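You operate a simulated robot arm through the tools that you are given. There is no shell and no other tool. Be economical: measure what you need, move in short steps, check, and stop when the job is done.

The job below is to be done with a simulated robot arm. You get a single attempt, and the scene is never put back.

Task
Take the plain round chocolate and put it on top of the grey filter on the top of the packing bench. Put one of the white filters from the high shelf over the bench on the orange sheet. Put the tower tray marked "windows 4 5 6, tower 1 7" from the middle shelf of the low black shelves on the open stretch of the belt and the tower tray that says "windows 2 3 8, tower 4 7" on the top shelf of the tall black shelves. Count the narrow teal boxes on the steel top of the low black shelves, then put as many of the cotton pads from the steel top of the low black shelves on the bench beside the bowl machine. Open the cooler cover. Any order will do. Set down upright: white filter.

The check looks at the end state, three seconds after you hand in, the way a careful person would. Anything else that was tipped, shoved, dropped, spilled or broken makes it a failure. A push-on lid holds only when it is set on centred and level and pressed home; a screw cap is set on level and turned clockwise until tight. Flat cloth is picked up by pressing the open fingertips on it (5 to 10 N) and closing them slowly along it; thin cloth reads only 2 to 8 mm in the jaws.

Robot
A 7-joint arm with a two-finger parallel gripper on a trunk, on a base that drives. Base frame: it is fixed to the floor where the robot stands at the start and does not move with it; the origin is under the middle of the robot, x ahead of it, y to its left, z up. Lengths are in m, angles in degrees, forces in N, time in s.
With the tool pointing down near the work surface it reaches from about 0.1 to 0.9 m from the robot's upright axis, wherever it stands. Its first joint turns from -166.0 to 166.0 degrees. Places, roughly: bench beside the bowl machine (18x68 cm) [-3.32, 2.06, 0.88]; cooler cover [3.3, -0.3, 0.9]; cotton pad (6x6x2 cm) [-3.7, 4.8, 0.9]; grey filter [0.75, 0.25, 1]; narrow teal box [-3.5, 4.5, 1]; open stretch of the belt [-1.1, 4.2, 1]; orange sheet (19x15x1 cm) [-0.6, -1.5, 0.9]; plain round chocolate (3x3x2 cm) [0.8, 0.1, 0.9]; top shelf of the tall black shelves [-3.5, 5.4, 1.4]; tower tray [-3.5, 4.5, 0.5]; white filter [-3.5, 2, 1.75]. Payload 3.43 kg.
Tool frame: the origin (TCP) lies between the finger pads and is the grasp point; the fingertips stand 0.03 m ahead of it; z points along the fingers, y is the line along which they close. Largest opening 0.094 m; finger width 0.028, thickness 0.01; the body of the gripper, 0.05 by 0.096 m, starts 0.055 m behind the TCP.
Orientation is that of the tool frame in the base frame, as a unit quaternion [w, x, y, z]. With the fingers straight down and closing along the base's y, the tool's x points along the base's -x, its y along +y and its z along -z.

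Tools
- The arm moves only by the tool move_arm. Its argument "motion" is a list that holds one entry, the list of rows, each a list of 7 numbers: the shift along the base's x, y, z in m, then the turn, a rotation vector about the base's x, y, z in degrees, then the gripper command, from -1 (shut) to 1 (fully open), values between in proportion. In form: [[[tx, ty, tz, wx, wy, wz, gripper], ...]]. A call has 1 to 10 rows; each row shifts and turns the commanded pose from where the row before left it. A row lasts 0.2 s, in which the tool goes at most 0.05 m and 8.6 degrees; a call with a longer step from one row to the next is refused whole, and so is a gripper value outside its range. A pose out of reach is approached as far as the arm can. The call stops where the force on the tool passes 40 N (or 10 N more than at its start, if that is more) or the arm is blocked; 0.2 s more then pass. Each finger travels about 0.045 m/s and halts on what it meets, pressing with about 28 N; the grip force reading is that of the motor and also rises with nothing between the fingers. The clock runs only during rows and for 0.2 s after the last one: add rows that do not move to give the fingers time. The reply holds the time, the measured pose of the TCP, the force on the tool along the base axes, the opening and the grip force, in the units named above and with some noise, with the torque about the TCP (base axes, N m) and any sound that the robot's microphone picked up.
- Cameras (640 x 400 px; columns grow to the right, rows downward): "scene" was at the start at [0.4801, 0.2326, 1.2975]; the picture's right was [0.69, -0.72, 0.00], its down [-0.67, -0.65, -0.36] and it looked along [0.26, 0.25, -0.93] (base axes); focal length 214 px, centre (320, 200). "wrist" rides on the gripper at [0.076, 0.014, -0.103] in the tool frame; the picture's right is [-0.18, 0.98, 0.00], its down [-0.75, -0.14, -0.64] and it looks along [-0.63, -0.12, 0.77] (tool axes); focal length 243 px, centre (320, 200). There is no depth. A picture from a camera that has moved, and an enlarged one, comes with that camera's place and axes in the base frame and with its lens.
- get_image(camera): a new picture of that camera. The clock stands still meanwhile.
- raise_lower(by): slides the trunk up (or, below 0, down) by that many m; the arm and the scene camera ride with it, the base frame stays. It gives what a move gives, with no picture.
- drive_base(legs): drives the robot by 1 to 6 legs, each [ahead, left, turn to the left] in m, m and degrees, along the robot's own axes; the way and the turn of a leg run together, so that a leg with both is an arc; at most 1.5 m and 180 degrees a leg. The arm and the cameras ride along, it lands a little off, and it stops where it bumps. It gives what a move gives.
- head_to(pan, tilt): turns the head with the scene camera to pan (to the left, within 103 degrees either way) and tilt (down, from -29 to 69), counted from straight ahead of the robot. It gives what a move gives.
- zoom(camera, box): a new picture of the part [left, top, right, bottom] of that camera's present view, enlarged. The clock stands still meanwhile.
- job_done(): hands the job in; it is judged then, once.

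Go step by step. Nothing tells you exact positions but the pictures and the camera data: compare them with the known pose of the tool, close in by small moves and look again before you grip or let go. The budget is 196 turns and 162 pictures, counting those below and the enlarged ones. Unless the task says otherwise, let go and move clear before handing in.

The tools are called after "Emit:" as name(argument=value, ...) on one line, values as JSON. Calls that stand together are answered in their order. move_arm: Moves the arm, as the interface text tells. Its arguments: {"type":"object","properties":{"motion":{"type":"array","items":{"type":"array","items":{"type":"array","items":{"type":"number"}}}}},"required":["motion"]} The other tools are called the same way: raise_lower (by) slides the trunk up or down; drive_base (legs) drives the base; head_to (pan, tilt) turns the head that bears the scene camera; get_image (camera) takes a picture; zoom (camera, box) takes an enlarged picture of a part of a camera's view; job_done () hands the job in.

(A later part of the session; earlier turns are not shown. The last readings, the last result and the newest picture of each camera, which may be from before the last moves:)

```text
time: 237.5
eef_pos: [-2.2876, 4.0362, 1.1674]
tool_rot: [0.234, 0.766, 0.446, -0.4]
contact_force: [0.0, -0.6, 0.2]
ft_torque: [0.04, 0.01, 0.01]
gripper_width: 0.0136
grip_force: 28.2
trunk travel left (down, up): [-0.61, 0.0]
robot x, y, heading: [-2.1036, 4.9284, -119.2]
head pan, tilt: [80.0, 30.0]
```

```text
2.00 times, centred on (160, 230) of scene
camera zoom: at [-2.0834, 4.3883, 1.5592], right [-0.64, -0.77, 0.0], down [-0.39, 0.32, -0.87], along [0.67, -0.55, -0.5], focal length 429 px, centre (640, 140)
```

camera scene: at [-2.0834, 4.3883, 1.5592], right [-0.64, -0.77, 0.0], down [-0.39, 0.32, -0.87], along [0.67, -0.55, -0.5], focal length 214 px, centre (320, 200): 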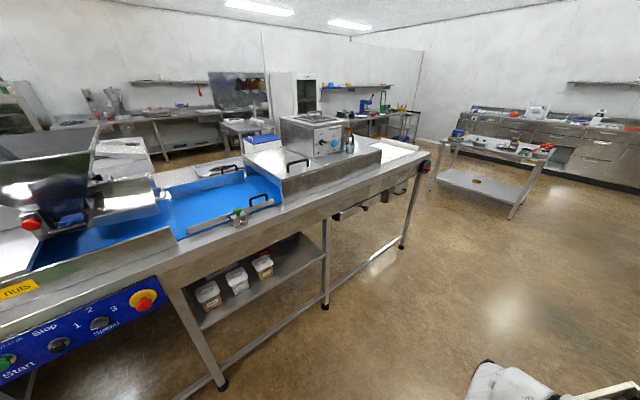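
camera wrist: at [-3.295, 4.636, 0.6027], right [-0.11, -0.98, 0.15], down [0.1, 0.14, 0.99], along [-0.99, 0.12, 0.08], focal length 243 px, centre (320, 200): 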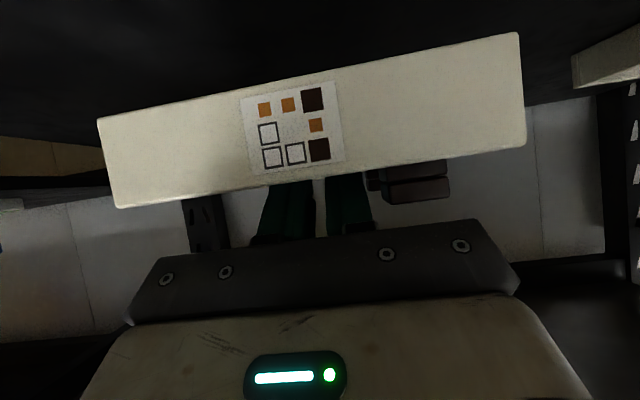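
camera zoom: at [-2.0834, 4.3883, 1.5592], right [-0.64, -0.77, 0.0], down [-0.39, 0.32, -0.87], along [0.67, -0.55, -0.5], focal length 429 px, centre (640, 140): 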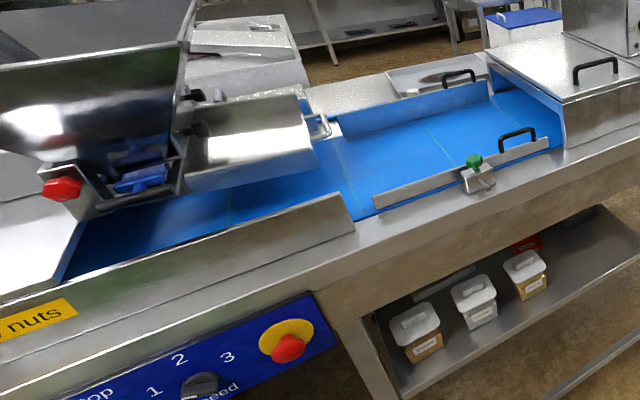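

The belt's open stretch is at about (-1.05, 4.2) with a low rail and valve on its near side. I reposition to face it squarely from a safe distance.

Emit:
drive_base(legs=[[1.02, 0.226, 0], [0, 0, 119.2]])

Emit:
head_to(pan=0, tilt=30)

Emit:
get_image(camera="scene")

```text
time: 247.9
eef_pos: [-1.5396, 4.2107, 1.1661]
tool_rot: [0.463, -0.001, 0.886, 0.001]
contact_force: [-1.2, 0.1, -2.0]
ft_torque: [-0.04, 0.04, -0.01]
gripper_width: 0.0133
grip_force: 27.9
trunk travel left (down, up): [-0.61, 0.0]
robot x, y, heading: [-2.4079, 3.9261, 0.3]
head pan, tilt: [80.0, 30.0]
```

```text
time: 249.4
eef_pos: [-1.5398, 4.2091, 1.1662]
tool_rot: [0.463, -0.002, 0.886, 0.002]
contact_force: [-0.1, 0.4, -1.1]
ft_torque: [0.03, 0.03, 0.0]
gripper_width: 0.0134
grip_force: 28.3
trunk travel left (down, up): [-0.61, 0.0]
robot x, y, heading: [-2.4071, 3.9305, 0.5]
head pan, tilt: [0.0, 30.0]
```

```text
56 pictures are left
camera scene: at [-1.8767, 4.1248, 1.5592], right [0.01, -1.0, 0.0], down [-0.5, 0.0, -0.87], along [0.87, 0.01, -0.5], focal length 214 px, centre (320, 200)
```

scene: 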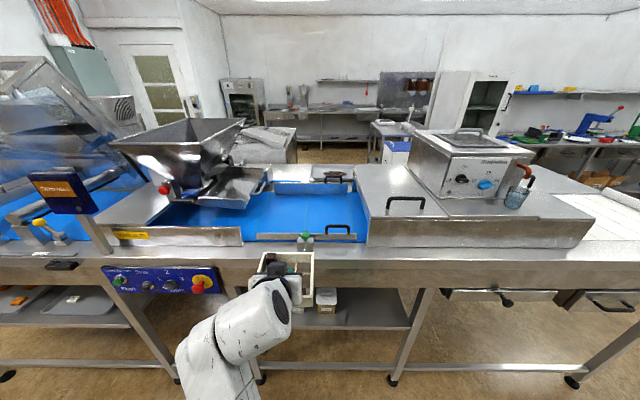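

The open stretch spans x -1.22..-0.84, y 3.92..4.44. I aim for (-0.98, 4.28), clear of the valve and the chute, and drive in at height.

Emit:
drive_base(legs=[[0, 0.07, -0.5], [0.55, 0, 0]])

Emit:
get_image(camera="scene")

Emit:
get_image(camera="wrist")

```text
time: 253.2
eef_pos: [-0.9825, 4.2662, 1.166]
tool_rot: [0.463, 0.004, 0.886, -0.002]
contact_force: [-0.4, -1.2, -1.2]
ft_torque: [-0.03, -0.03, 0.01]
gripper_width: 0.0134
grip_force: 27.7
trunk travel left (down, up): [-0.61, 0.0]
robot x, y, heading: [-1.8524, 3.9922, -0.5]
head pan, tilt: [0.0, 30.0]
```

```text
55 pictures are left
camera scene: at [-1.3194, 4.1851, 1.5592], right [-0.01, -1.0, 0.0], down [-0.5, 0.0, -0.87], along [0.87, -0.01, -0.5], focal length 214 px, centre (320, 200)
```

scene: 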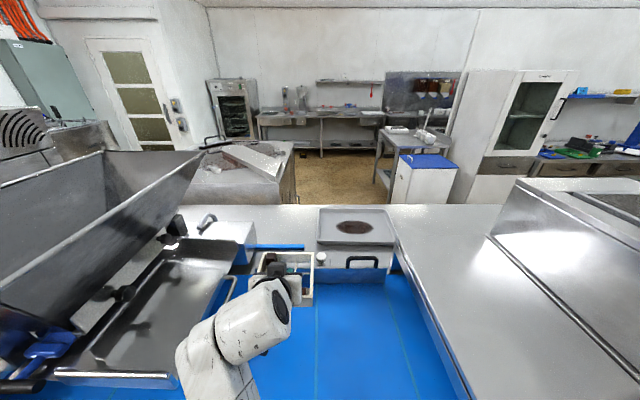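

```text
54 pictures are left
camera wrist: at [-1.1099, 4.2821, 1.1628], right [0.11, 0.98, 0.15], down [-0.1, -0.14, 0.99], along [0.99, -0.13, 0.08], focal length 243 px, centre (320, 200)
```

wrist: 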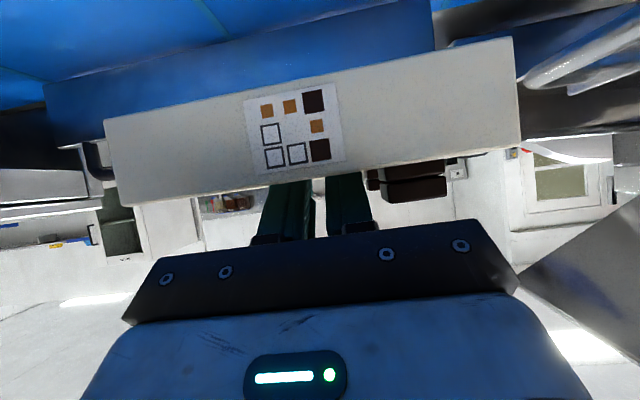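

Emit:
move_arm(motion=[[[0, -0.01, 0, 0, 0, 0, -0.95], [0, -0.015, -0.01, 0, 0, 0, -0.95], [0, 0, -0.02, 0, 0, 0, -0.95], [0, 0, -0.02, 0, 0, 0, -0.95], [0, 0, -0.02, 0, 0, 0, -0.95], [0, 0, -0.015, 0, 0, 0, -0.95], [0, 0, 0, 0, 0, 0, -0.95]]])

Emit:
get_image(camera="wrist")

Emit:
get_image(camera="scene")

```text
time: 255.0
eef_pos: [-1.0074, 4.282, 1.0871]
tool_rot: [0.468, -0.021, 0.883, 0.019]
contact_force: [-1.8, -1.4, -1.7]
ft_torque: [0.0, -0.05, 0.06]
gripper_width: 0.0133
grip_force: 28.2
trunk travel left (down, up): [-0.61, 0.0]
robot x, y, heading: [-1.8695, 3.9993, 1.5]
head pan, tilt: [0.0, 30.0]
stopped in row 7: the arm was blocked; the commanded pose is now the measured one
```

```text
53 pictures are left
camera wrist: at [-1.1356, 4.2897, 1.0829], right [0.05, 0.98, 0.17], down [-0.1, -0.16, 0.98], along [0.99, -0.07, 0.09], focal length 243 px, centre (320, 200)
```

wrist: 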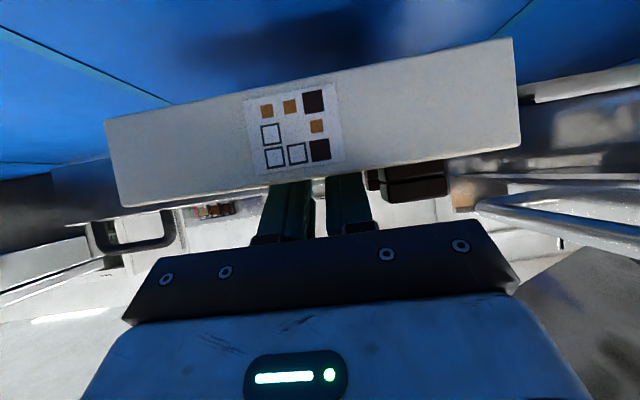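

```text
52 pictures are left
camera scene: at [-1.3442, 4.2015, 1.5583], right [0.02, -1.0, 0.0], down [-0.5, -0.01, -0.87], along [0.87, 0.02, -0.5], focal length 214 px, centre (320, 200)
```

scene: 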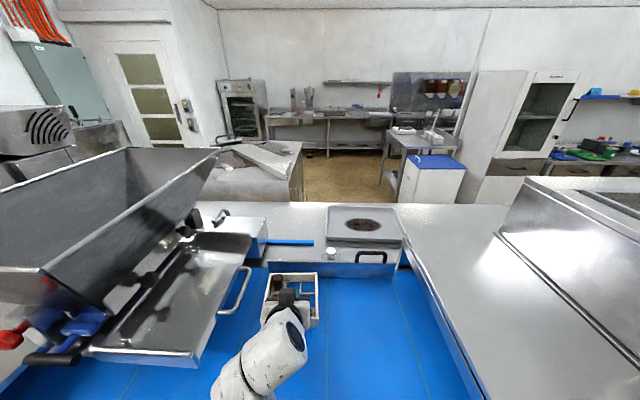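

The arm's forearm/elbow nudged the table edge. I lift off, and instead place the tray nearer the front rail, where the forearm stays outside the table edge.

Emit:
move_arm(motion=[[[0, 0, 0.02, 0, 0, 0, -0.95], [0, 0, 0.02, 0, 0, 0, -0.95]]])

Emit:
drive_base(legs=[[-0.125, 0.015, -1.5]])

Emit:
get_image(camera="scene")

Emit:
get_image(camera="wrist")

```text
time: 255.6
eef_pos: [-0.9987, 4.2958, 1.1275]
tool_rot: [0.467, -0.022, 0.884, 0.016]
contact_force: [0.3, 0.2, -1.6]
ft_torque: [-0.01, 0.01, 0.0]
gripper_width: 0.0134
grip_force: 27.8
trunk travel left (down, up): [-0.61, 0.0]
robot x, y, heading: [-1.8541, 3.9993, 2.0]
head pan, tilt: [0.0, 30.0]
```

```text
time: 256.9
eef_pos: [-1.1148, 4.2761, 1.1255]
tool_rot: [0.467, -0.006, 0.884, 0.01]
contact_force: [0.6, 0.4, -1.9]
ft_torque: [-0.04, 0.04, -0.01]
gripper_width: 0.0133
grip_force: 27.3
trunk travel left (down, up): [-0.61, 0.0]
robot x, y, heading: [-1.9901, 4.0148, -0.0]
head pan, tilt: [0.0, 30.0]
```

```text
51 pictures are left
camera scene: at [-1.4532, 4.2089, 1.5592], right [0.0, -1.0, 0.0], down [-0.5, 0.0, -0.87], along [0.87, 0.0, -0.5], focal length 214 px, centre (320, 200)
```

scene: 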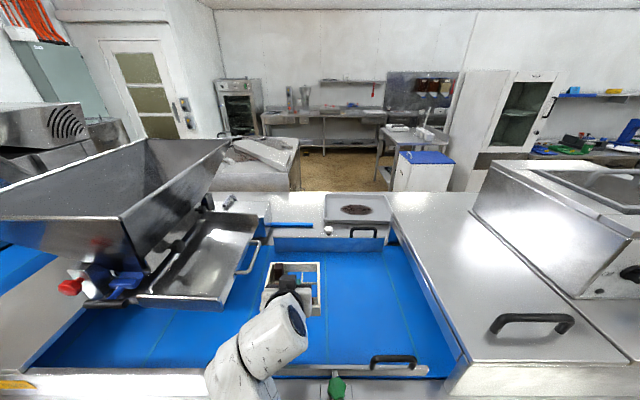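

```text
50 pictures are left
camera wrist: at [-1.2417, 4.2889, 1.1224], right [0.09, 0.98, 0.16], down [-0.1, -0.15, 0.98], along [0.99, -0.1, 0.09], focal length 243 px, centre (320, 200)
```

wrist: 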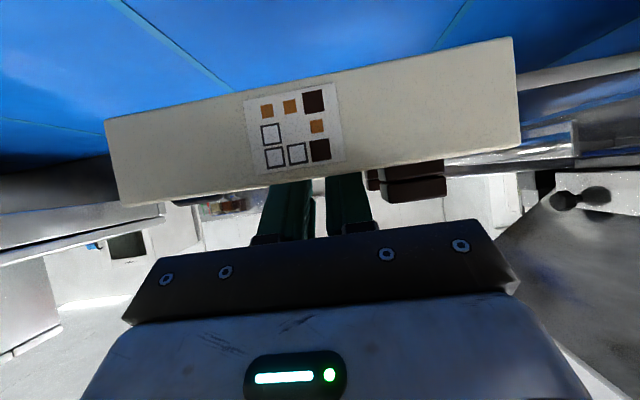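

Emit:
move_arm(motion=[[[-0.02, 0.005, 0, 0, 0, 0, -0.95], [-0.015, 0.005, -0.01, 0, 0, 0, -0.95], [0, 0, -0.015, 0, 0, 0, -0.95], [0, 0, -0.015, 0, 0, 0, -0.95], [0, 0, -0.015, 0, 0, 0, -0.95], [0, 0, -0.01, 0, 0, 0, -0.95], [0, 0, 0, 0, 0, 0, -0.95]]])

Emit:
get_image(camera="wrist")

```text
time: 258.5
eef_pos: [-1.1481, 4.2873, 1.0622]
tool_rot: [0.466, -0.005, 0.885, 0.009]
contact_force: [-1.5, -0.4, -1.7]
ft_torque: [-0.03, 0.02, 0.0]
gripper_width: 0.0133
grip_force: 27.8
trunk travel left (down, up): [-0.61, 0.0]
robot x, y, heading: [-1.9838, 4.0181, 0.3]
head pan, tilt: [0.0, 30.0]
```

```text
49 pictures are left
camera wrist: at [-1.2767, 4.2993, 1.0572], right [0.09, 0.98, 0.16], down [-0.1, -0.15, 0.98], along [0.99, -0.1, 0.09], focal length 243 px, centre (320, 200)
```

wrist: 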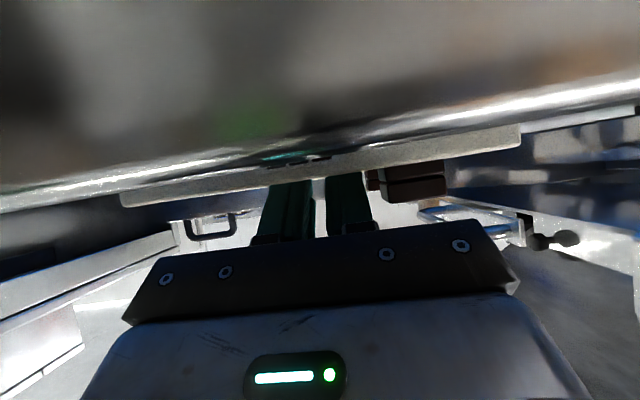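

Emit:
move_arm(motion=[[[0, 0, -0.008, 0, 0, 0, -0.95], [0, 0, -0.006, 0, 0, 0, -0.95], [0, 0, -0.005, 0, 0, 0, -0.95], [0, 0, 0, 0, 0, 0, -0.95]]])

```text
time: 259.3
eef_pos: [-1.1472, 4.2873, 1.0512]
tool_rot: [0.474, -0.005, 0.88, 0.012]
contact_force: [2.5, 0.2, 10.7]
ft_torque: [-0.78, 0.16, -0.04]
gripper_width: 0.0137
grip_force: 27.6
trunk travel left (down, up): [-0.61, 0.0]
robot x, y, heading: [-1.9833, 4.0157, 0.0]
head pan, tilt: [0.0, 30.0]
stopped in row 4: the force on the tool passed its limit at 42 N (the readings are from after the stop); the commanded pose is now the measured one
```

Emit:
zoom(camera="scene", box=[200, 230, 440, 400])

Emit:
get_image(camera="wrist")

```text
2.35 times, centred on (320, 315) of scene
camera zoom: at [-1.4538, 4.2087, 1.5591], right [0.0, -1.0, 0.0], down [-0.5, 0.0, -0.87], along [0.87, 0.0, -0.5], focal length 505 px, centre (320, -71)
```

zoom: 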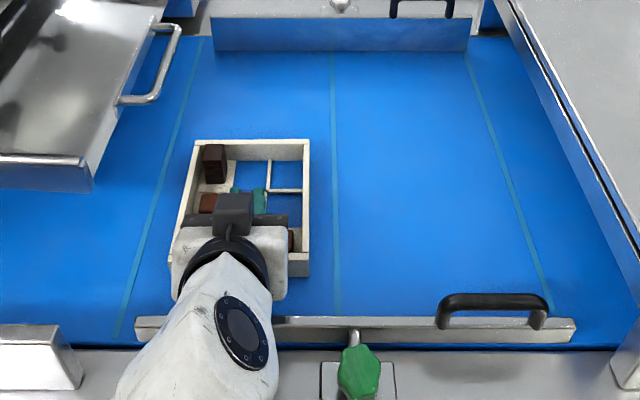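

```text
47 pictures are left
camera wrist: at [-1.2747, 4.2999, 1.0448], right [0.08, 0.98, 0.17], down [-0.12, -0.16, 0.98], along [0.99, -0.1, 0.1], focal length 243 px, centre (320, 200)
```

wrist: 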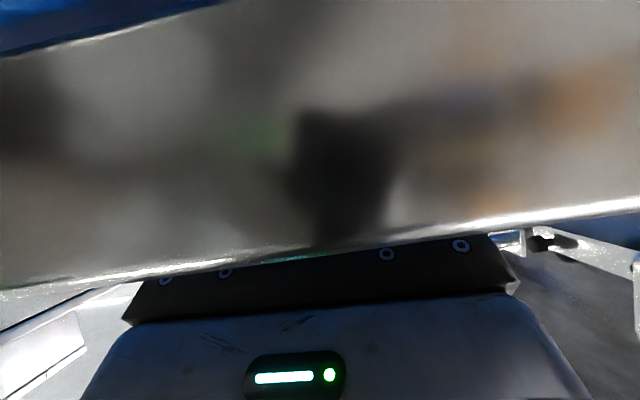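

Tray rests on the belt. Open the fingers gently and lift straight up.

Emit:
move_arm(motion=[[[0, 0, 0.001, 0, 0, 0, -0.8], [0, 0, 0, 0, 0, 0, -0.6], [0, 0, 0, 0, 0, 0, -0.55], [0, 0, 0, 0, 0, 0, -0.55], [0, 0, 0.006, 0, 0, 0, -0.55], [0, 0, 0.01, 0, 0, 0, -0.55]]])

Emit:
zoom(camera="scene", box=[200, 230, 440, 400])

```text
time: 260.7
eef_pos: [-1.1474, 4.2857, 1.064]
tool_rot: [0.471, -0.005, 0.882, 0.011]
contact_force: [0.3, 0.8, -0.6]
ft_torque: [0.03, 0.01, 0.03]
gripper_width: 0.0212
grip_force: 0.1
trunk travel left (down, up): [-0.61, 0.0]
robot x, y, heading: [-1.9827, 4.0144, -0.0]
head pan, tilt: [0.0, 30.0]
```

```text
2.35 times, centred on (320, 315) of scene
camera zoom: at [-1.4534, 4.2085, 1.5591], right [0.0, -1.0, 0.0], down [-0.5, 0.0, -0.87], along [0.87, 0.0, -0.5], focal length 505 px, centre (320, -71)
```

zoom: 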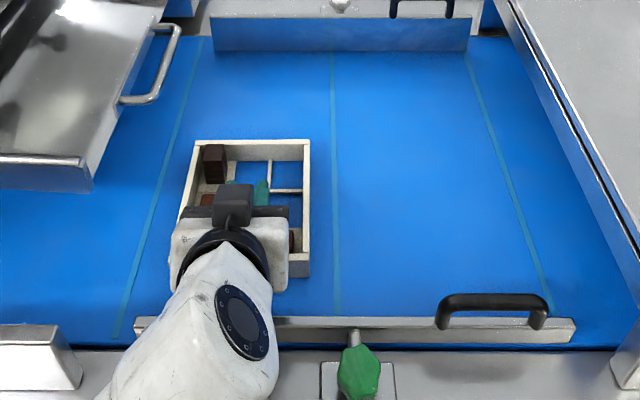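

Tray placed. Now lift clear, retreat and come round to the shelves for the second tray.

Emit:
move_arm(motion=[[[0, 0, 0.025, 0, 0, 0, -0.55], [0, 0, 0.025, 0, 0, 0, -0.55], [0, 0, 0.025, 0, 0, 0, -0.55], [0, 0, 0.02, 0, 0, 0, -0.55]]])

Emit:
drive_base(legs=[[-0.45, 0, 0], [0, 0, -90], [-1.02, 0.2, 0], [0, 0, -90]])

Emit:
raise_lower(by=-0.4)

Emit:
raise_lower(by=-0.14)

Emit:
head_to(pan=0, tilt=35)

Emit:
get_image(camera="scene")

```text
time: 261.7
eef_pos: [-1.1475, 4.2873, 1.1617]
tool_rot: [0.472, -0.005, 0.881, 0.011]
contact_force: [0.6, 0.3, -0.5]
ft_torque: [0.0, 0.02, 0.02]
gripper_width: 0.021
grip_force: 0.0
trunk travel left (down, up): [-0.61, 0.0]
robot x, y, heading: [-1.9867, 4.0147, -0.1]
head pan, tilt: [0.0, 30.0]
```

```text
time: 277.0
eef_pos: [-3.0722, 4.7544, 1.1622]
tool_rot: [0.013, 0.881, 0.008, -0.473]
contact_force: [0.1, 0.2, 0.3]
ft_torque: [0.02, -0.01, 0.02]
gripper_width: 0.0209
grip_force: 0.1
trunk travel left (down, up): [-0.61, 0.0]
robot x, y, heading: [-2.2373, 5.0317, -179.8]
head pan, tilt: [0.0, 30.0]
```

```text
time: 280.9
eef_pos: [-3.0736, 4.7547, 0.7615]
tool_rot: [0.013, 0.881, 0.008, -0.472]
contact_force: [-0.6, -0.1, 0.8]
ft_torque: [-0.03, -0.04, -0.02]
gripper_width: 0.0208
grip_force: 0.1
trunk travel left (down, up): [-0.21, 0.4]
robot x, y, heading: [-2.2368, 5.0368, -179.6]
head pan, tilt: [0.0, 30.0]
```

```text
time: 282.5
eef_pos: [-3.072, 4.7536, 0.6216]
tool_rot: [0.013, 0.881, 0.008, -0.472]
contact_force: [-0.5, -0.1, 0.3]
ft_torque: [0.02, -0.01, 0.01]
gripper_width: 0.0211
grip_force: 0.0
trunk travel left (down, up): [-0.07, 0.54]
robot x, y, heading: [-2.2359, 5.0353, -179.4]
head pan, tilt: [0.0, 30.0]
```

```text
time: 283.2
eef_pos: [-3.0732, 4.7552, 0.621]
tool_rot: [0.013, 0.881, 0.008, -0.472]
contact_force: [0.0, 0.4, -0.1]
ft_torque: [0.03, 0.0, 0.02]
gripper_width: 0.0212
grip_force: 0.0
trunk travel left (down, up): [-0.07, 0.54]
robot x, y, heading: [-2.2336, 5.0344, -179.4]
head pan, tilt: [0.0, 35.0]
```

```text
45 pictures are left
camera scene: at [-2.7692, 4.8328, 1.0115], right [-0.01, 1.0, 0.0], down [0.57, 0.0, -0.82], along [-0.82, -0.01, -0.57], focal length 214 px, centre (320, 200)
```

scene: 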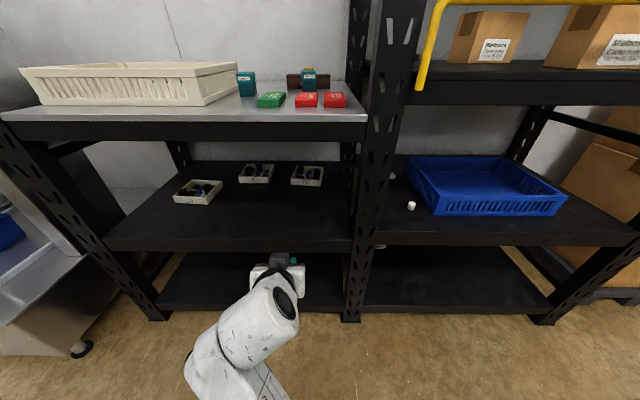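

Emit:
zoom(camera="scene", box=[270, 155, 350, 200])

Emit:
get_image(camera="wrist")

```text
8.00 times, centred on (310, 178) of scene
camera zoom: at [-2.7692, 4.8328, 1.0115], right [-0.01, 1.0, 0.0], down [0.57, 0.0, -0.82], along [-0.82, -0.01, -0.57], focal length 1716 px, centre (400, 380)
```

zoom: 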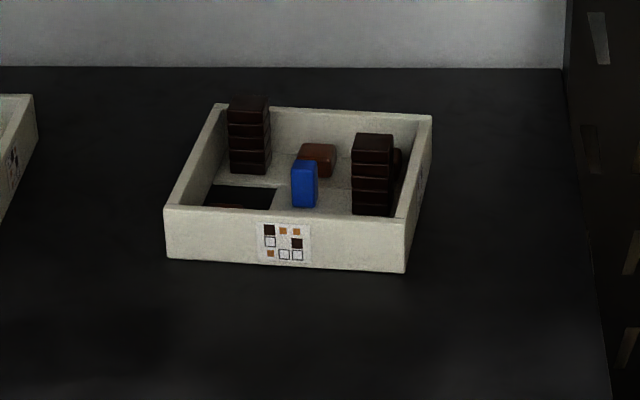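

```text
43 pictures are left
camera wrist: at [-2.9447, 4.7436, 0.6154], right [-0.08, -0.98, 0.17], down [0.11, 0.16, 0.98], along [-0.99, 0.09, 0.1], focal length 243 px, centre (320, 200)
```

wrist: 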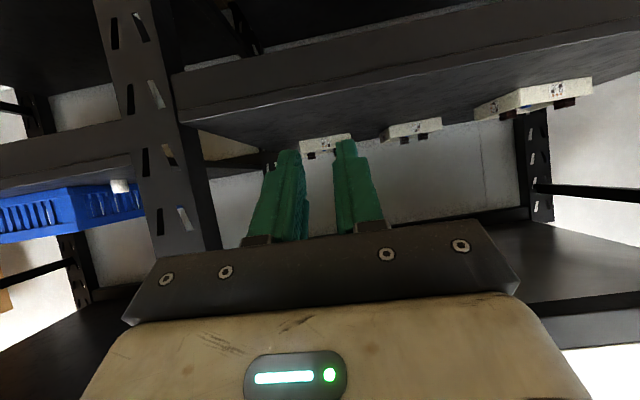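

C's peg is at about (-3.648, 4.768). I restore the arm/trunk relation that worked before and drive in most of the way.

Emit:
move_arm(motion=[[[0, 0.006, 0.03, 0.9, -1.15, -1.5, -0.58], [0, 0.006, 0.03, 0, 0, 0, -0.58], [0, 0, 0, 0, 0, 0, -0.58]]])

Emit:
raise_lower(by=-0.07)

Emit:
drive_base(legs=[[0.42, 0, -0.5]])

Emit:
zoom(camera="wrist", box=[200, 40, 440, 190])

Emit:
get_image(camera="scene")

```text
time: 284.0
eef_pos: [-3.0728, 4.7656, 0.6797]
tool_rot: [0.0, 0.886, 0.0, -0.464]
contact_force: [-0.3, -0.1, 0.3]
ft_torque: [0.0, -0.02, 0.0]
gripper_width: 0.0196
grip_force: 0.1
trunk travel left (down, up): [-0.07, 0.54]
robot x, y, heading: [-2.2354, 5.0332, -179.5]
head pan, tilt: [0.0, 35.0]
```

```text
time: 285.1
eef_pos: [-3.073, 4.765, 0.6106]
tool_rot: [0.0, 0.886, 0.0, -0.463]
contact_force: [-0.5, 0.5, 0.4]
ft_torque: [0.03, -0.03, 0.01]
gripper_width: 0.02
grip_force: 0.1
trunk travel left (down, up): [0.0, 0.61]
robot x, y, heading: [-2.2406, 5.032, -179.6]
head pan, tilt: [0.0, 35.0]
```

```text
time: 287.6
eef_pos: [-3.4934, 4.7734, 0.6102]
tool_rot: [-0.002, 0.886, -0.004, -0.463]
contact_force: [1.0, 0.0, -0.5]
ft_torque: [-0.02, 0.05, -0.01]
gripper_width: 0.0198
grip_force: 0.0
trunk travel left (down, up): [0.0, 0.61]
robot x, y, heading: [-2.6526, 5.0332, 180.0]
head pan, tilt: [0.0, 35.0]
```

```text
2.67 times, centred on (320, 115) of wrist
camera zoom: at [-3.3658, 4.7569, 0.607], right [-0.11, -0.98, 0.15], down [0.1, 0.14, 0.99], along [-0.99, 0.13, 0.08], focal length 647 px, centre (320, 427)
```

zoom: 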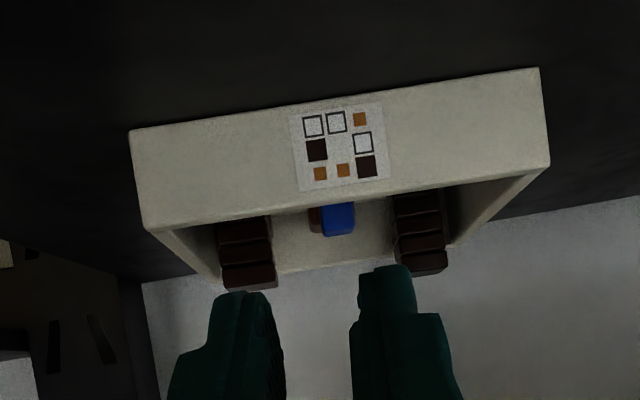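

```text
41 pictures are left
camera scene: at [-3.1891, 4.836, 0.9414], right [0.0, 1.0, 0.0], down [0.57, 0.0, -0.82], along [-0.82, 0.0, -0.57], focal length 214 px, centre (320, 200)
```

scene: 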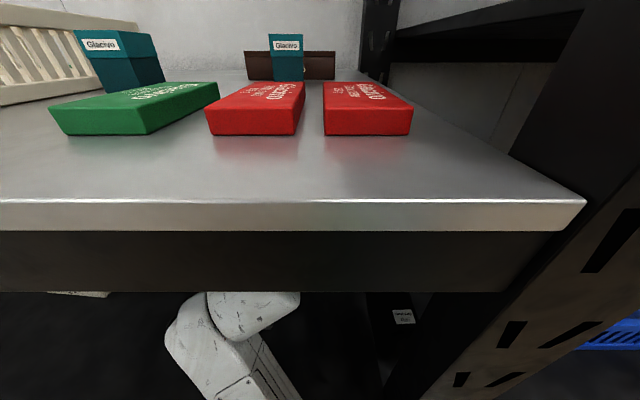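

The head would reach the steel top if I drive further at this height, so I drop the arm slightly and raise the trunk 6 cm first.

Emit:
move_arm(motion=[[[0, 0, -0.02, 0, 0, 0, -0.58], [0, 0, -0.025, 0, 0, 0, -0.58], [0, 0, 0, 0, 0, 0, -0.58]]])

Emit:
raise_lower(by=0.05)

Emit:
get_image(camera="scene")

```text
time: 288.4
eef_pos: [-3.493, 4.7728, 0.5657]
tool_rot: [-0.002, 0.886, -0.003, -0.463]
contact_force: [-0.4, 0.6, 0.7]
ft_torque: [0.01, -0.01, 0.01]
gripper_width: 0.0201
grip_force: 0.0
trunk travel left (down, up): [0.0, 0.61]
robot x, y, heading: [-2.6575, 5.0341, 180.2]
head pan, tilt: [0.0, 35.0]
```

```text
time: 289.4
eef_pos: [-3.4936, 4.7711, 0.6151]
tool_rot: [-0.002, 0.887, -0.004, -0.463]
contact_force: [0.7, 0.0, -0.6]
ft_torque: [-0.01, 0.01, 0.04]
gripper_width: 0.02
grip_force: 0.0
trunk travel left (down, up): [-0.05, 0.56]
robot x, y, heading: [-2.6546, 5.027, 179.9]
head pan, tilt: [0.0, 35.0]
```

```text
40 pictures are left
camera scene: at [-3.1891, 4.836, 0.9914], right [0.0, 1.0, 0.0], down [0.57, 0.0, -0.82], along [-0.82, 0.0, -0.57], focal length 214 px, centre (320, 200)
```

scene: 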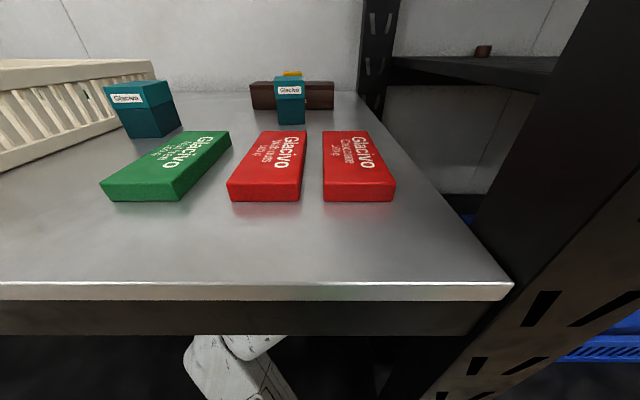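

Emit:
drive_base(legs=[[0.06, 0, 0]])

Emit:
move_arm(motion=[[[-0.02, 0, 0, 0, 0, 0, -0.58], [-0.02, 0, 0, 0, 0, 0, -0.58], [-0.02, 0, 0, 0, 0, 0, -0.58], [0, 0, 0, 0, 0, 0, -0.58]]])

Emit:
get_image(camera="wrist")

```text
time: 290.3
eef_pos: [-3.5444, 4.7664, 0.621]
tool_rot: [0.001, 0.885, 0.002, -0.465]
contact_force: [0.2, 0.4, 0.3]
ft_torque: [-0.03, -0.01, -0.02]
gripper_width: 0.0196
grip_force: 0.2
trunk travel left (down, up): [-0.05, 0.56]
robot x, y, heading: [-2.7148, 5.0335, -180.1]
head pan, tilt: [0.0, 35.0]
```

```text
time: 291.5
eef_pos: [-3.5898, 4.7458, 0.6297]
tool_rot: [0.007, 0.882, 0.007, -0.472]
contact_force: [0.4, 0.8, 0.2]
ft_torque: [-0.01, -0.01, 0.04]
gripper_width: 0.0197
grip_force: 0.1
trunk travel left (down, up): [-0.05, 0.56]
robot x, y, heading: [-2.7021, 5.031, -179.1]
head pan, tilt: [0.0, 35.0]
stopped in row 4: the arm was blocked; the commanded pose is now the measured one
```

```text
39 pictures are left
camera wrist: at [-3.4631, 4.7341, 0.6238], right [-0.08, -0.98, 0.16], down [0.11, 0.15, 0.98], along [-0.99, 0.1, 0.1], focal length 243 px, centre (320, 200)
```

wrist: 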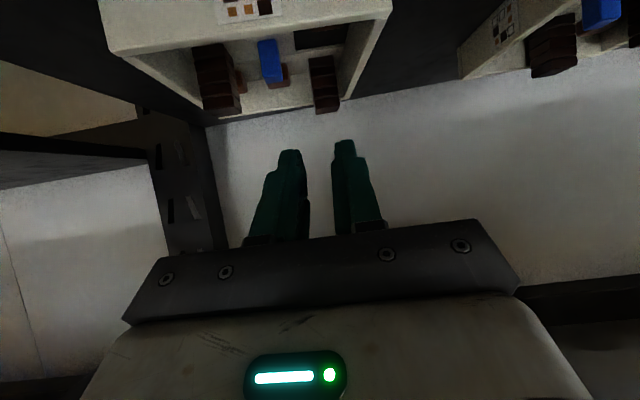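

The forearm sags onto the shelf edge; a higher trunk will lift the elbow. I back off a little, lower the arm and raise the trunk.

Emit:
drive_base(legs=[[-0.1, 0, -0.9]])

Emit:
move_arm(motion=[[[0.015, 0.01, -0.02, 0.8, -1.0, -0.8, -0.58], [0.015, 0.01, -0.025, 0, 0, 0, -0.58], [0.01, 0, -0.025, 0, 0, 0, -0.58], [0, 0, 0, 0, 0, 0, -0.58]]])

Emit:
raise_lower(by=0.07)

Emit:
move_arm(motion=[[[0, 0, -0.02, 0, 0, 0, -0.58], [0, 0, -0.025, 0, 0, 0, -0.58], [0, 0, -0.02, 0, 0, 0, -0.58], [0, 0, 0, 0, 0, 0, -0.58]]])

Emit:
raise_lower(by=0.05)

Emit:
head_to(pan=35, tilt=60)

Emit:
get_image(camera="scene")

```text
time: 292.7
eef_pos: [-3.4968, 4.7561, 0.6141]
tool_rot: [0.001, 0.885, 0.004, -0.466]
contact_force: [1.2, -0.1, 0.1]
ft_torque: [0.03, 0.03, 0.01]
gripper_width: 0.0197
grip_force: 0.0
trunk travel left (down, up): [-0.05, 0.56]
robot x, y, heading: [-2.5993, 5.031, -179.6]
head pan, tilt: [0.0, 35.0]
```

```text
time: 293.7
eef_pos: [-3.458, 4.778, 0.5489]
tool_rot: [-0.006, 0.887, 0.0, -0.462]
contact_force: [-14.2, 0.3, 20.9]
ft_torque: [-0.27, 0.76, -0.22]
gripper_width: 0.0199
grip_force: 0.5
trunk travel left (down, up): [-0.05, 0.56]
robot x, y, heading: [-2.603, 5.0262, -179.8]
head pan, tilt: [0.0, 35.0]
```

```text
time: 294.8
eef_pos: [-3.4566, 4.7769, 0.6127]
tool_rot: [-0.008, 0.889, 0.002, -0.457]
contact_force: [-0.4, -0.1, -1.2]
ft_torque: [0.03, 0.01, 0.03]
gripper_width: 0.0198
grip_force: 0.0
trunk travel left (down, up): [-0.12, 0.49]
robot x, y, heading: [-2.5984, 5.0294, -179.8]
head pan, tilt: [0.0, 35.0]
```

```text
time: 295.8
eef_pos: [-3.4573, 4.7752, 0.5496]
tool_rot: [-0.009, 0.889, 0.0, -0.458]
contact_force: [-0.1, 0.4, -0.2]
ft_torque: [0.03, 0.01, 0.02]
gripper_width: 0.0196
grip_force: 0.0
trunk travel left (down, up): [-0.12, 0.49]
robot x, y, heading: [-2.6006, 5.03, -179.5]
head pan, tilt: [0.0, 35.0]
```

```text
time: 296.7
eef_pos: [-3.457, 4.7772, 0.6009]
tool_rot: [-0.009, 0.889, 0.001, -0.459]
contact_force: [-0.3, 0.5, 0.6]
ft_torque: [0.01, 0.01, -0.01]
gripper_width: 0.0195
grip_force: 0.0
trunk travel left (down, up): [-0.17, 0.44]
robot x, y, heading: [-2.5986, 5.03, -179.7]
head pan, tilt: [0.0, 35.0]
```

```text
time: 297.7
eef_pos: [-3.457, 4.776, 0.5993]
tool_rot: [-0.009, 0.889, 0.001, -0.458]
contact_force: [-0.4, -1.0, -0.7]
ft_torque: [-0.05, -0.01, 0.0]
gripper_width: 0.0196
grip_force: 0.0
trunk travel left (down, up): [-0.17, 0.44]
robot x, y, heading: [-2.6011, 5.0297, -179.7]
head pan, tilt: [35.0, 60.0]
```

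```text
38 pictures are left
camera scene: at [-3.0986, 4.794, 1.0772], right [-0.58, 0.82, 0.0], down [0.71, 0.5, -0.5], along [-0.41, -0.29, -0.87], focal length 214 px, centre (320, 200)
```

scene: 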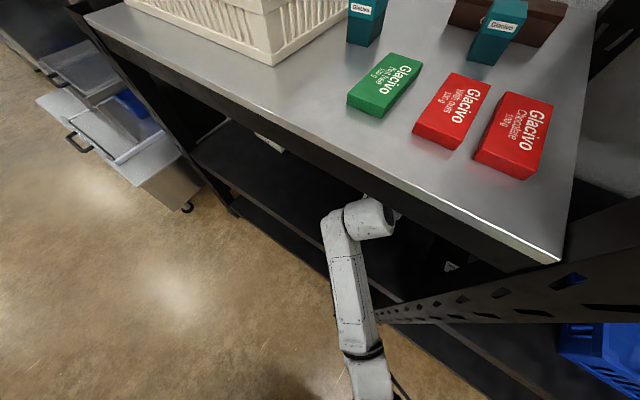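

The forearm runs low (elbow-down). I'll back fully out, raise the trunk 0.3 and lower the arm by the same, then check the forearm again.

Emit:
drive_base(legs=[[-0.32, 0, 0]])

Emit:
raise_lower(by=0.3)

Emit:
move_arm(motion=[[[0, 0, -0.03, 0, 0, 0, -0.58], [0, 0, -0.03, 0, 0, 0, -0.58], [0, 0, -0.03, 0, 0, 0, -0.58], [0, 0, -0.03, 0, 0, 0, -0.58], [0, 0, -0.03, 0, 0, 0, -0.58], [0, 0, -0.03, 0, 0, 0, -0.58], [0, 0, -0.03, 0, 0, 0, -0.58], [0, 0, -0.03, 0, 0, 0, -0.58], [0, 0, -0.03, 0, 0, 0, -0.58], [0, 0, -0.02, 0, 0, 0, -0.58]]])

Emit:
head_to(pan=20, tilt=60)

Emit:
get_image(camera="scene")

```text
time: 299.8
eef_pos: [-3.1356, 4.7742, 0.599]
tool_rot: [-0.007, 0.889, 0.004, -0.457]
contact_force: [-0.1, 0.0, 0.3]
ft_torque: [0.0, 0.0, 0.02]
gripper_width: 0.0196
grip_force: 0.1
trunk travel left (down, up): [-0.17, 0.44]
robot x, y, heading: [-2.2802, 5.0317, -179.7]
head pan, tilt: [35.0, 60.0]
```

```text
time: 302.8
eef_pos: [-3.1357, 4.7742, 0.8997]
tool_rot: [-0.008, 0.889, 0.003, -0.458]
contact_force: [0.4, 1.1, -0.7]
ft_torque: [0.0, -0.04, 0.04]
gripper_width: 0.0197
grip_force: 0.2
trunk travel left (down, up): [-0.47, 0.14]
robot x, y, heading: [-2.2783, 5.0322, -179.7]
head pan, tilt: [35.0, 60.0]
```

```text
time: 305.0
eef_pos: [-3.1354, 4.7756, 0.6099]
tool_rot: [-0.008, 0.889, 0.004, -0.458]
contact_force: [0.7, 0.1, 0.5]
ft_torque: [-0.01, 0.02, 0.01]
gripper_width: 0.0194
grip_force: 0.0
trunk travel left (down, up): [-0.47, 0.14]
robot x, y, heading: [-2.2796, 5.0347, -179.5]
head pan, tilt: [35.0, 60.0]
```

```text
time: 305.8
eef_pos: [-3.1357, 4.7763, 0.6104]
tool_rot: [-0.008, 0.889, 0.002, -0.458]
contact_force: [-0.9, -0.3, 0.7]
ft_torque: [-0.03, -0.03, 0.0]
gripper_width: 0.0197
grip_force: 0.0
trunk travel left (down, up): [-0.47, 0.14]
robot x, y, heading: [-2.2784, 5.0323, -179.5]
head pan, tilt: [20.0, 60.0]
```

```text
37 pictures are left
camera scene: at [-2.7859, 4.8094, 1.3771], right [-0.35, 0.94, 0.0], down [0.81, 0.3, -0.5], along [-0.47, -0.18, -0.87], focal length 214 px, centre (320, 200)
```

scene: 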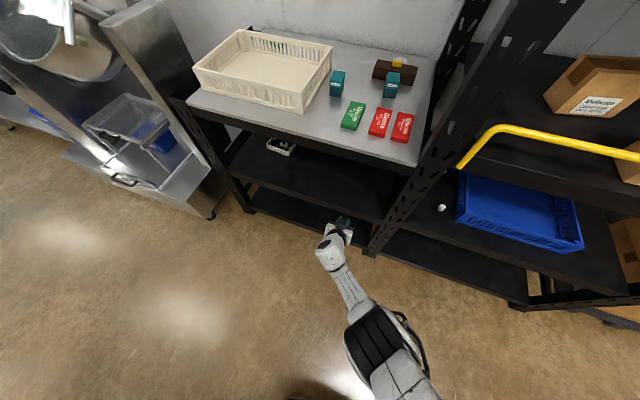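

Now the elbow is above. I'll set an intermediate height (trunk −0.15, arm +0.15) and shift the base left 0.15 with the hand staying, so the elbow clears the post.

Emit:
move_arm(motion=[[[0, 0.02, 0.02, 0, 0, 0, -0.58], [0, 0.02, 0.02, 0, 0, 0, -0.58], [0, 0.02, 0.02, 0, 0, 0, -0.58], [0, 0.02, 0.02, 0, 0, 0, -0.58], [0, 0.02, 0.02, 0, 0, 0, -0.58], [0, 0.02, 0.02, 0, 0, 0, -0.58], [0, 0.02, 0.02, 0, 0, 0, -0.58], [0, 0.01, 0.01, 0, 0, 0, -0.58], [0, 0, 0, 0, 0, 0, -0.58]]])

Emit:
raise_lower(by=-0.15)

Emit:
drive_base(legs=[[0, 0.155, -0.5]])

Emit:
get_image(camera="scene")

```text
time: 307.8
eef_pos: [-3.1347, 4.9249, 0.7593]
tool_rot: [-0.008, 0.889, 0.003, -0.457]
contact_force: [0.4, 0.8, 0.4]
ft_torque: [-0.02, 0.02, -0.01]
gripper_width: 0.0198
grip_force: 0.0
trunk travel left (down, up): [-0.47, 0.14]
robot x, y, heading: [-2.282, 5.0311, -179.4]
head pan, tilt: [20.0, 60.0]
```

```text
time: 309.5
eef_pos: [-3.1346, 4.9242, 0.6101]
tool_rot: [-0.007, 0.889, 0.003, -0.458]
contact_force: [0.4, -0.6, -0.3]
ft_torque: [-0.01, -0.01, 0.01]
gripper_width: 0.0196
grip_force: 0.1
trunk travel left (down, up): [-0.32, 0.29]
robot x, y, heading: [-2.2798, 5.0303, -179.3]
head pan, tilt: [20.0, 60.0]
```

```text
time: 310.9
eef_pos: [-3.1354, 4.7743, 0.6091]
tool_rot: [-0.009, 0.889, -0.001, -0.459]
contact_force: [-0.6, 0.9, 0.6]
ft_torque: [0.0, -0.02, -0.03]
gripper_width: 0.0196
grip_force: 0.0
trunk travel left (down, up): [-0.32, 0.29]
robot x, y, heading: [-2.278, 4.8763, -180.1]
head pan, tilt: [20.0, 60.0]
```

```text
36 pictures are left
camera scene: at [-2.7869, 4.6568, 1.2272], right [-0.34, 0.94, 0.0], down [0.81, 0.3, -0.5], along [-0.47, -0.17, -0.87], focal length 214 px, centre (320, 200)
```

scene: 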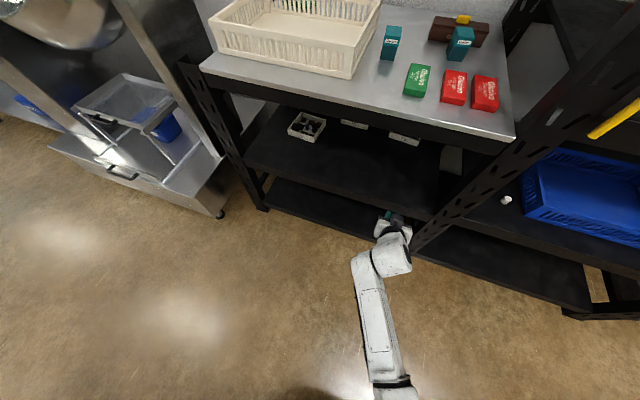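

The forearm now runs level straight back. I drive in 0.40 and check with the wrist camera.

Emit:
move_arm(motion=[[[0, -0.002, 0, -0.86, 0.6, 0.6, -0.58], [0, 0, 0, 0, 0, 0, -0.58]]])

Emit:
drive_base(legs=[[0.4, 0, 0]])

Emit:
zoom(camera="wrist", box=[200, 0, 440, 190])

```text
time: 311.5
eef_pos: [-3.1353, 4.7722, 0.6091]
tool_rot: [0.0, 0.887, 0.001, -0.462]
contact_force: [-0.1, -1.0, -0.2]
ft_torque: [-0.01, 0.01, -0.04]
gripper_width: 0.0195
grip_force: 0.0
trunk travel left (down, up): [-0.32, 0.29]
robot x, y, heading: [-2.2781, 4.8773, -180.4]
head pan, tilt: [20.0, 60.0]
```

```text
time: 314.0
eef_pos: [-3.5339, 4.7678, 0.6093]
tool_rot: [0.001, 0.886, 0.003, -0.463]
contact_force: [0.2, -0.1, -0.1]
ft_torque: [-0.01, 0.02, -0.02]
gripper_width: 0.0198
grip_force: 0.0
trunk travel left (down, up): [-0.32, 0.29]
robot x, y, heading: [-2.6816, 4.8762, -179.4]
head pan, tilt: [20.0, 60.0]
```

```text
2.11 times, centred on (320, 95) of wrist
camera zoom: at [-3.4066, 4.7548, 0.6061], right [-0.1, -0.98, 0.15], down [0.09, 0.14, 0.99], along [-0.99, 0.11, 0.08], focal length 511 px, centre (320, 421)
```

zoom: 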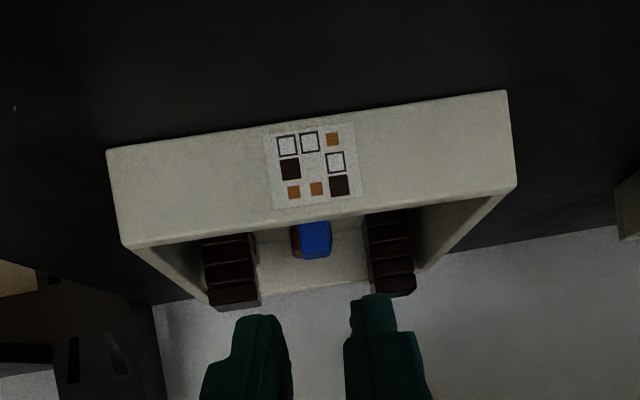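

Emit:
drive_base(legs=[[0.1, 0, -0.5]])

Emit:
zoom(camera="wrist", box=[200, 0, 440, 190])

```text
time: 315.2
eef_pos: [-3.6345, 4.7759, 0.6093]
tool_rot: [-0.002, 0.887, -0.002, -0.462]
contact_force: [0.6, 0.2, 0.1]
ft_torque: [0.02, -0.02, 0.0]
gripper_width: 0.0198
grip_force: 0.1
trunk travel left (down, up): [-0.32, 0.29]
robot x, y, heading: [-2.7833, 4.8736, 179.9]
head pan, tilt: [20.0, 60.0]
```

```text
2.11 times, centred on (320, 95) of wrist
camera zoom: at [-3.5078, 4.7619, 0.6062], right [-0.11, -0.98, 0.15], down [0.1, 0.14, 0.99], along [-0.99, 0.12, 0.08], focal length 511 px, centre (320, 421)
```

zoom: 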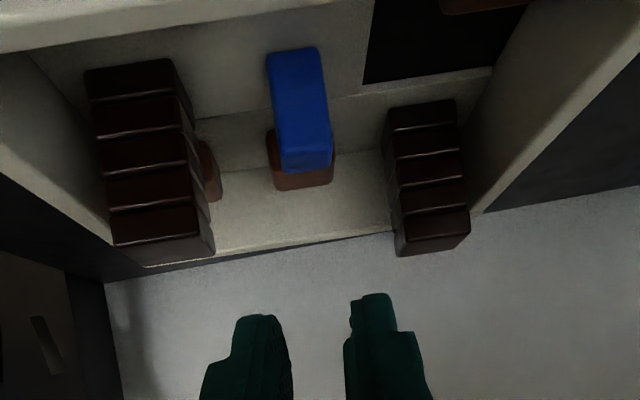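

Emit:
move_arm(motion=[[[0, -0.005, -0.01, 0, 0, 0, -0.58], [0, 0, -0.01, 0, 0, 0, -0.58], [0, 0, -0.01, 0, 0, 0, -0.58], [0, 0, 0, 0, 0, 0, -0.58]]])

Emit:
zoom(camera="wrist", box=[200, 0, 440, 190])

```text
time: 316.2
eef_pos: [-3.6365, 4.7706, 0.579]
tool_rot: [-0.001, 0.887, -0.002, -0.463]
contact_force: [0.4, 0.7, -0.2]
ft_torque: [-0.02, -0.02, 0.01]
gripper_width: 0.0197
grip_force: 0.1
trunk travel left (down, up): [-0.32, 0.29]
robot x, y, heading: [-2.7796, 4.8719, 179.8]
head pan, tilt: [20.0, 60.0]
```

```text
2.11 times, centred on (320, 95) of wrist
camera zoom: at [-3.5078, 4.7566, 0.5761], right [-0.11, -0.98, 0.15], down [0.1, 0.14, 0.99], along [-0.99, 0.12, 0.08], focal length 511 px, centre (320, 421)
```

zoom: 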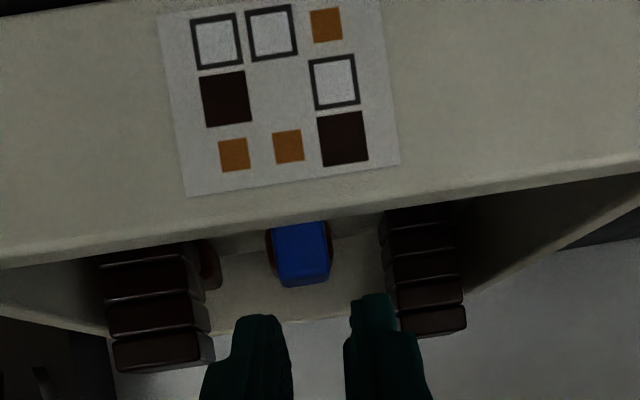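

Emit:
move_arm(motion=[[[0, 0, -0.008, 0, 0, 0, -0.58], [0, 0, -0.007, 0, 0, 0, -0.58], [0, 0, -0.006, 0, 0, 0, -0.58], [0, 0, 0, 0, 0, 0, -0.58], [0, 0, 0, 0, 0, 0, -0.75], [0, 0, 0, 0, 0, 0, -0.9], [0, 0, 0, 0, 0, 0, -0.95], [0, 0, 0, 0, 0, 0, -0.95], [0, 0, 0, 0, 0, 0, -0.95]]])

```text
time: 318.2
eef_pos: [-3.635, 4.772, 0.5588]
tool_rot: [-0.001, 0.887, -0.001, -0.463]
contact_force: [-0.6, -0.2, 0.6]
ft_torque: [-0.03, -0.01, 0.01]
gripper_width: 0.0134
grip_force: 27.8
trunk travel left (down, up): [-0.32, 0.29]
robot x, y, heading: [-2.7813, 4.8762, 179.7]
head pan, tilt: [20.0, 60.0]
```

Gripped. Lift 4 cm, back straight out, raise the trunk fully and look at the tall shelves' top shelf.

Emit:
raise_lower(by=0.04)

Emit:
drive_base(legs=[[-0.56, 0, 0]])

Emit:
raise_lower(by=0.25)

Emit:
head_to(pan=-45, tilt=10)

Emit:
get_image(camera="scene")

Emit:
get_image(camera="wrist")

```text
time: 319.0
eef_pos: [-3.634, 4.7716, 0.5983]
tool_rot: [-0.001, 0.886, -0.001, -0.463]
contact_force: [0.5, -0.1, -1.1]
ft_torque: [-0.02, -0.01, 0.0]
gripper_width: 0.0135
grip_force: 27.8
trunk travel left (down, up): [-0.36, 0.25]
robot x, y, heading: [-2.7827, 4.8766, 179.7]
head pan, tilt: [20.0, 60.0]
```

```text
time: 322.2
eef_pos: [-3.074, 4.7693, 0.5986]
tool_rot: [-0.001, 0.887, -0.001, -0.462]
contact_force: [-0.4, 0.2, -0.9]
ft_torque: [0.0, 0.01, -0.02]
gripper_width: 0.0131
grip_force: 27.9
trunk travel left (down, up): [-0.36, 0.25]
robot x, y, heading: [-2.2191, 4.8722, 179.7]
head pan, tilt: [20.0, 60.0]
```

```text
time: 324.8
eef_pos: [-3.0732, 4.7683, 0.8481]
tool_rot: [-0.001, 0.887, -0.001, -0.462]
contact_force: [-0.5, -0.4, -1.3]
ft_torque: [-0.01, -0.06, 0.02]
gripper_width: 0.0133
grip_force: 28.2
trunk travel left (down, up): [-0.61, 0.0]
robot x, y, heading: [-2.217, 4.8745, 179.6]
head pan, tilt: [20.0, 60.0]
```

```text
time: 326.2
eef_pos: [-3.0742, 4.7688, 0.8484]
tool_rot: [-0.001, 0.886, -0.002, -0.463]
contact_force: [-0.1, -0.2, -1.2]
ft_torque: [0.01, -0.04, 0.01]
gripper_width: 0.0136
grip_force: 28.4
trunk travel left (down, up): [-0.61, 0.0]
robot x, y, heading: [-2.2195, 4.869, 179.7]
head pan, tilt: [-45.0, 10.0]
```

```text
32 pictures are left
camera scene: at [-2.7293, 4.7441, 1.5915], right [0.71, 0.7, 0.0], down [0.12, -0.12, -0.98], along [-0.69, 0.7, -0.17], focal length 214 px, centre (320, 200)
```

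scene: 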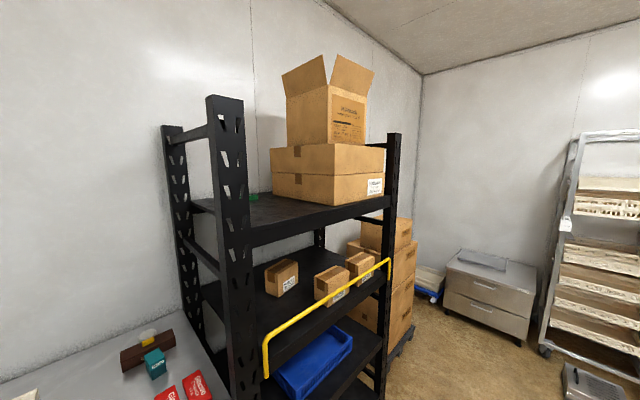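

```text
31 pictures are left
camera wrist: at [-2.9461, 4.7544, 0.8451], right [-0.11, -0.98, 0.15], down [0.1, 0.14, 0.99], along [-0.99, 0.12, 0.08], focal length 243 px, centre (320, 200)
```

wrist: 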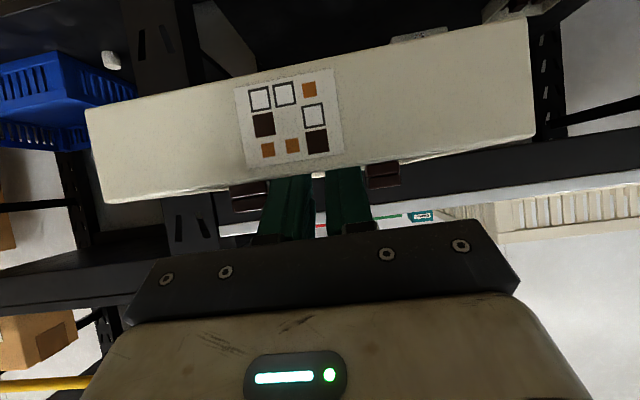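

The top shelf (z ≈ 1.42) has free room at y 5.0–5.38 left of the cartons; I aim for (-3.39, 5.20). Strafe right and raise the arm.

Emit:
drive_base(legs=[[0.05, 0, 0.3], [0, -0.43, 0]])

Emit:
move_arm(motion=[[[0, 0, 0.03, 0, 0, 0, -0.95], [0, 0, 0.04, 0, 0, 0, -0.95], [0, 0, 0.04, 0, 0, 0, -0.95], [0, 0, 0.04, 0, 0, 0, -0.95], [0, 0, 0.04, 0, 0, 0, -0.95], [0, 0, 0.04, 0, 0, 0, -0.95], [0, 0, 0.04, 0, 0, 0, -0.95], [0, 0, 0.04, 0, 0, 0, -0.95], [0, 0, 0.04, 0, 0, 0, -0.95], [0, 0, 0.03, 0, 0, 0, -0.95]]])

Emit:
move_arm(motion=[[[0, 0, 0.03, 0, 0, 0, -0.95], [0, 0, 0.04, 0, 0, 0, -0.95], [0, 0, 0.04, 0, 0, 0, -0.95], [0, 0, 0.04, 0, 0, 0, -0.95], [0, 0, 0.04, 0, 0, 0, -0.95], [0, 0, 0.04, 0, 0, 0, -0.95], [0, 0, 0.04, 0, 0, 0, -0.95], [0, 0, 0.04, 0, 0, 0, -0.95], [0, 0, 0.02, 0, 0, 0, -0.95]]])

```text
time: 329.3
eef_pos: [-3.1225, 5.1981, 0.8471]
tool_rot: [-0.001, 0.886, 0.0, -0.463]
contact_force: [0.8, -0.6, -1.2]
ft_torque: [0.01, -0.01, 0.0]
gripper_width: 0.0135
grip_force: 27.8
trunk travel left (down, up): [-0.61, 0.0]
robot x, y, heading: [-2.267, 5.3012, 180.0]
head pan, tilt: [-45.0, 10.0]
```

```text
time: 331.5
eef_pos: [-3.1222, 5.1997, 1.2285]
tool_rot: [0.0, 0.887, 0.0, -0.462]
contact_force: [-0.3, 0.7, -1.1]
ft_torque: [-0.01, -0.02, -0.01]
gripper_width: 0.0132
grip_force: 28.0
trunk travel left (down, up): [-0.61, 0.0]
robot x, y, heading: [-2.2676, 5.3072, 179.9]
head pan, tilt: [-45.0, 10.0]
```

```text
time: 333.5
eef_pos: [-3.1243, 5.2001, 1.5582]
tool_rot: [0.0, 0.887, 0.0, -0.462]
contact_force: [-0.6, -0.7, -1.9]
ft_torque: [0.0, -0.05, -0.02]
gripper_width: 0.0132
grip_force: 28.7
trunk travel left (down, up): [-0.61, 0.0]
robot x, y, heading: [-2.2659, 5.3033, 179.7]
head pan, tilt: [-45.0, 10.0]
```

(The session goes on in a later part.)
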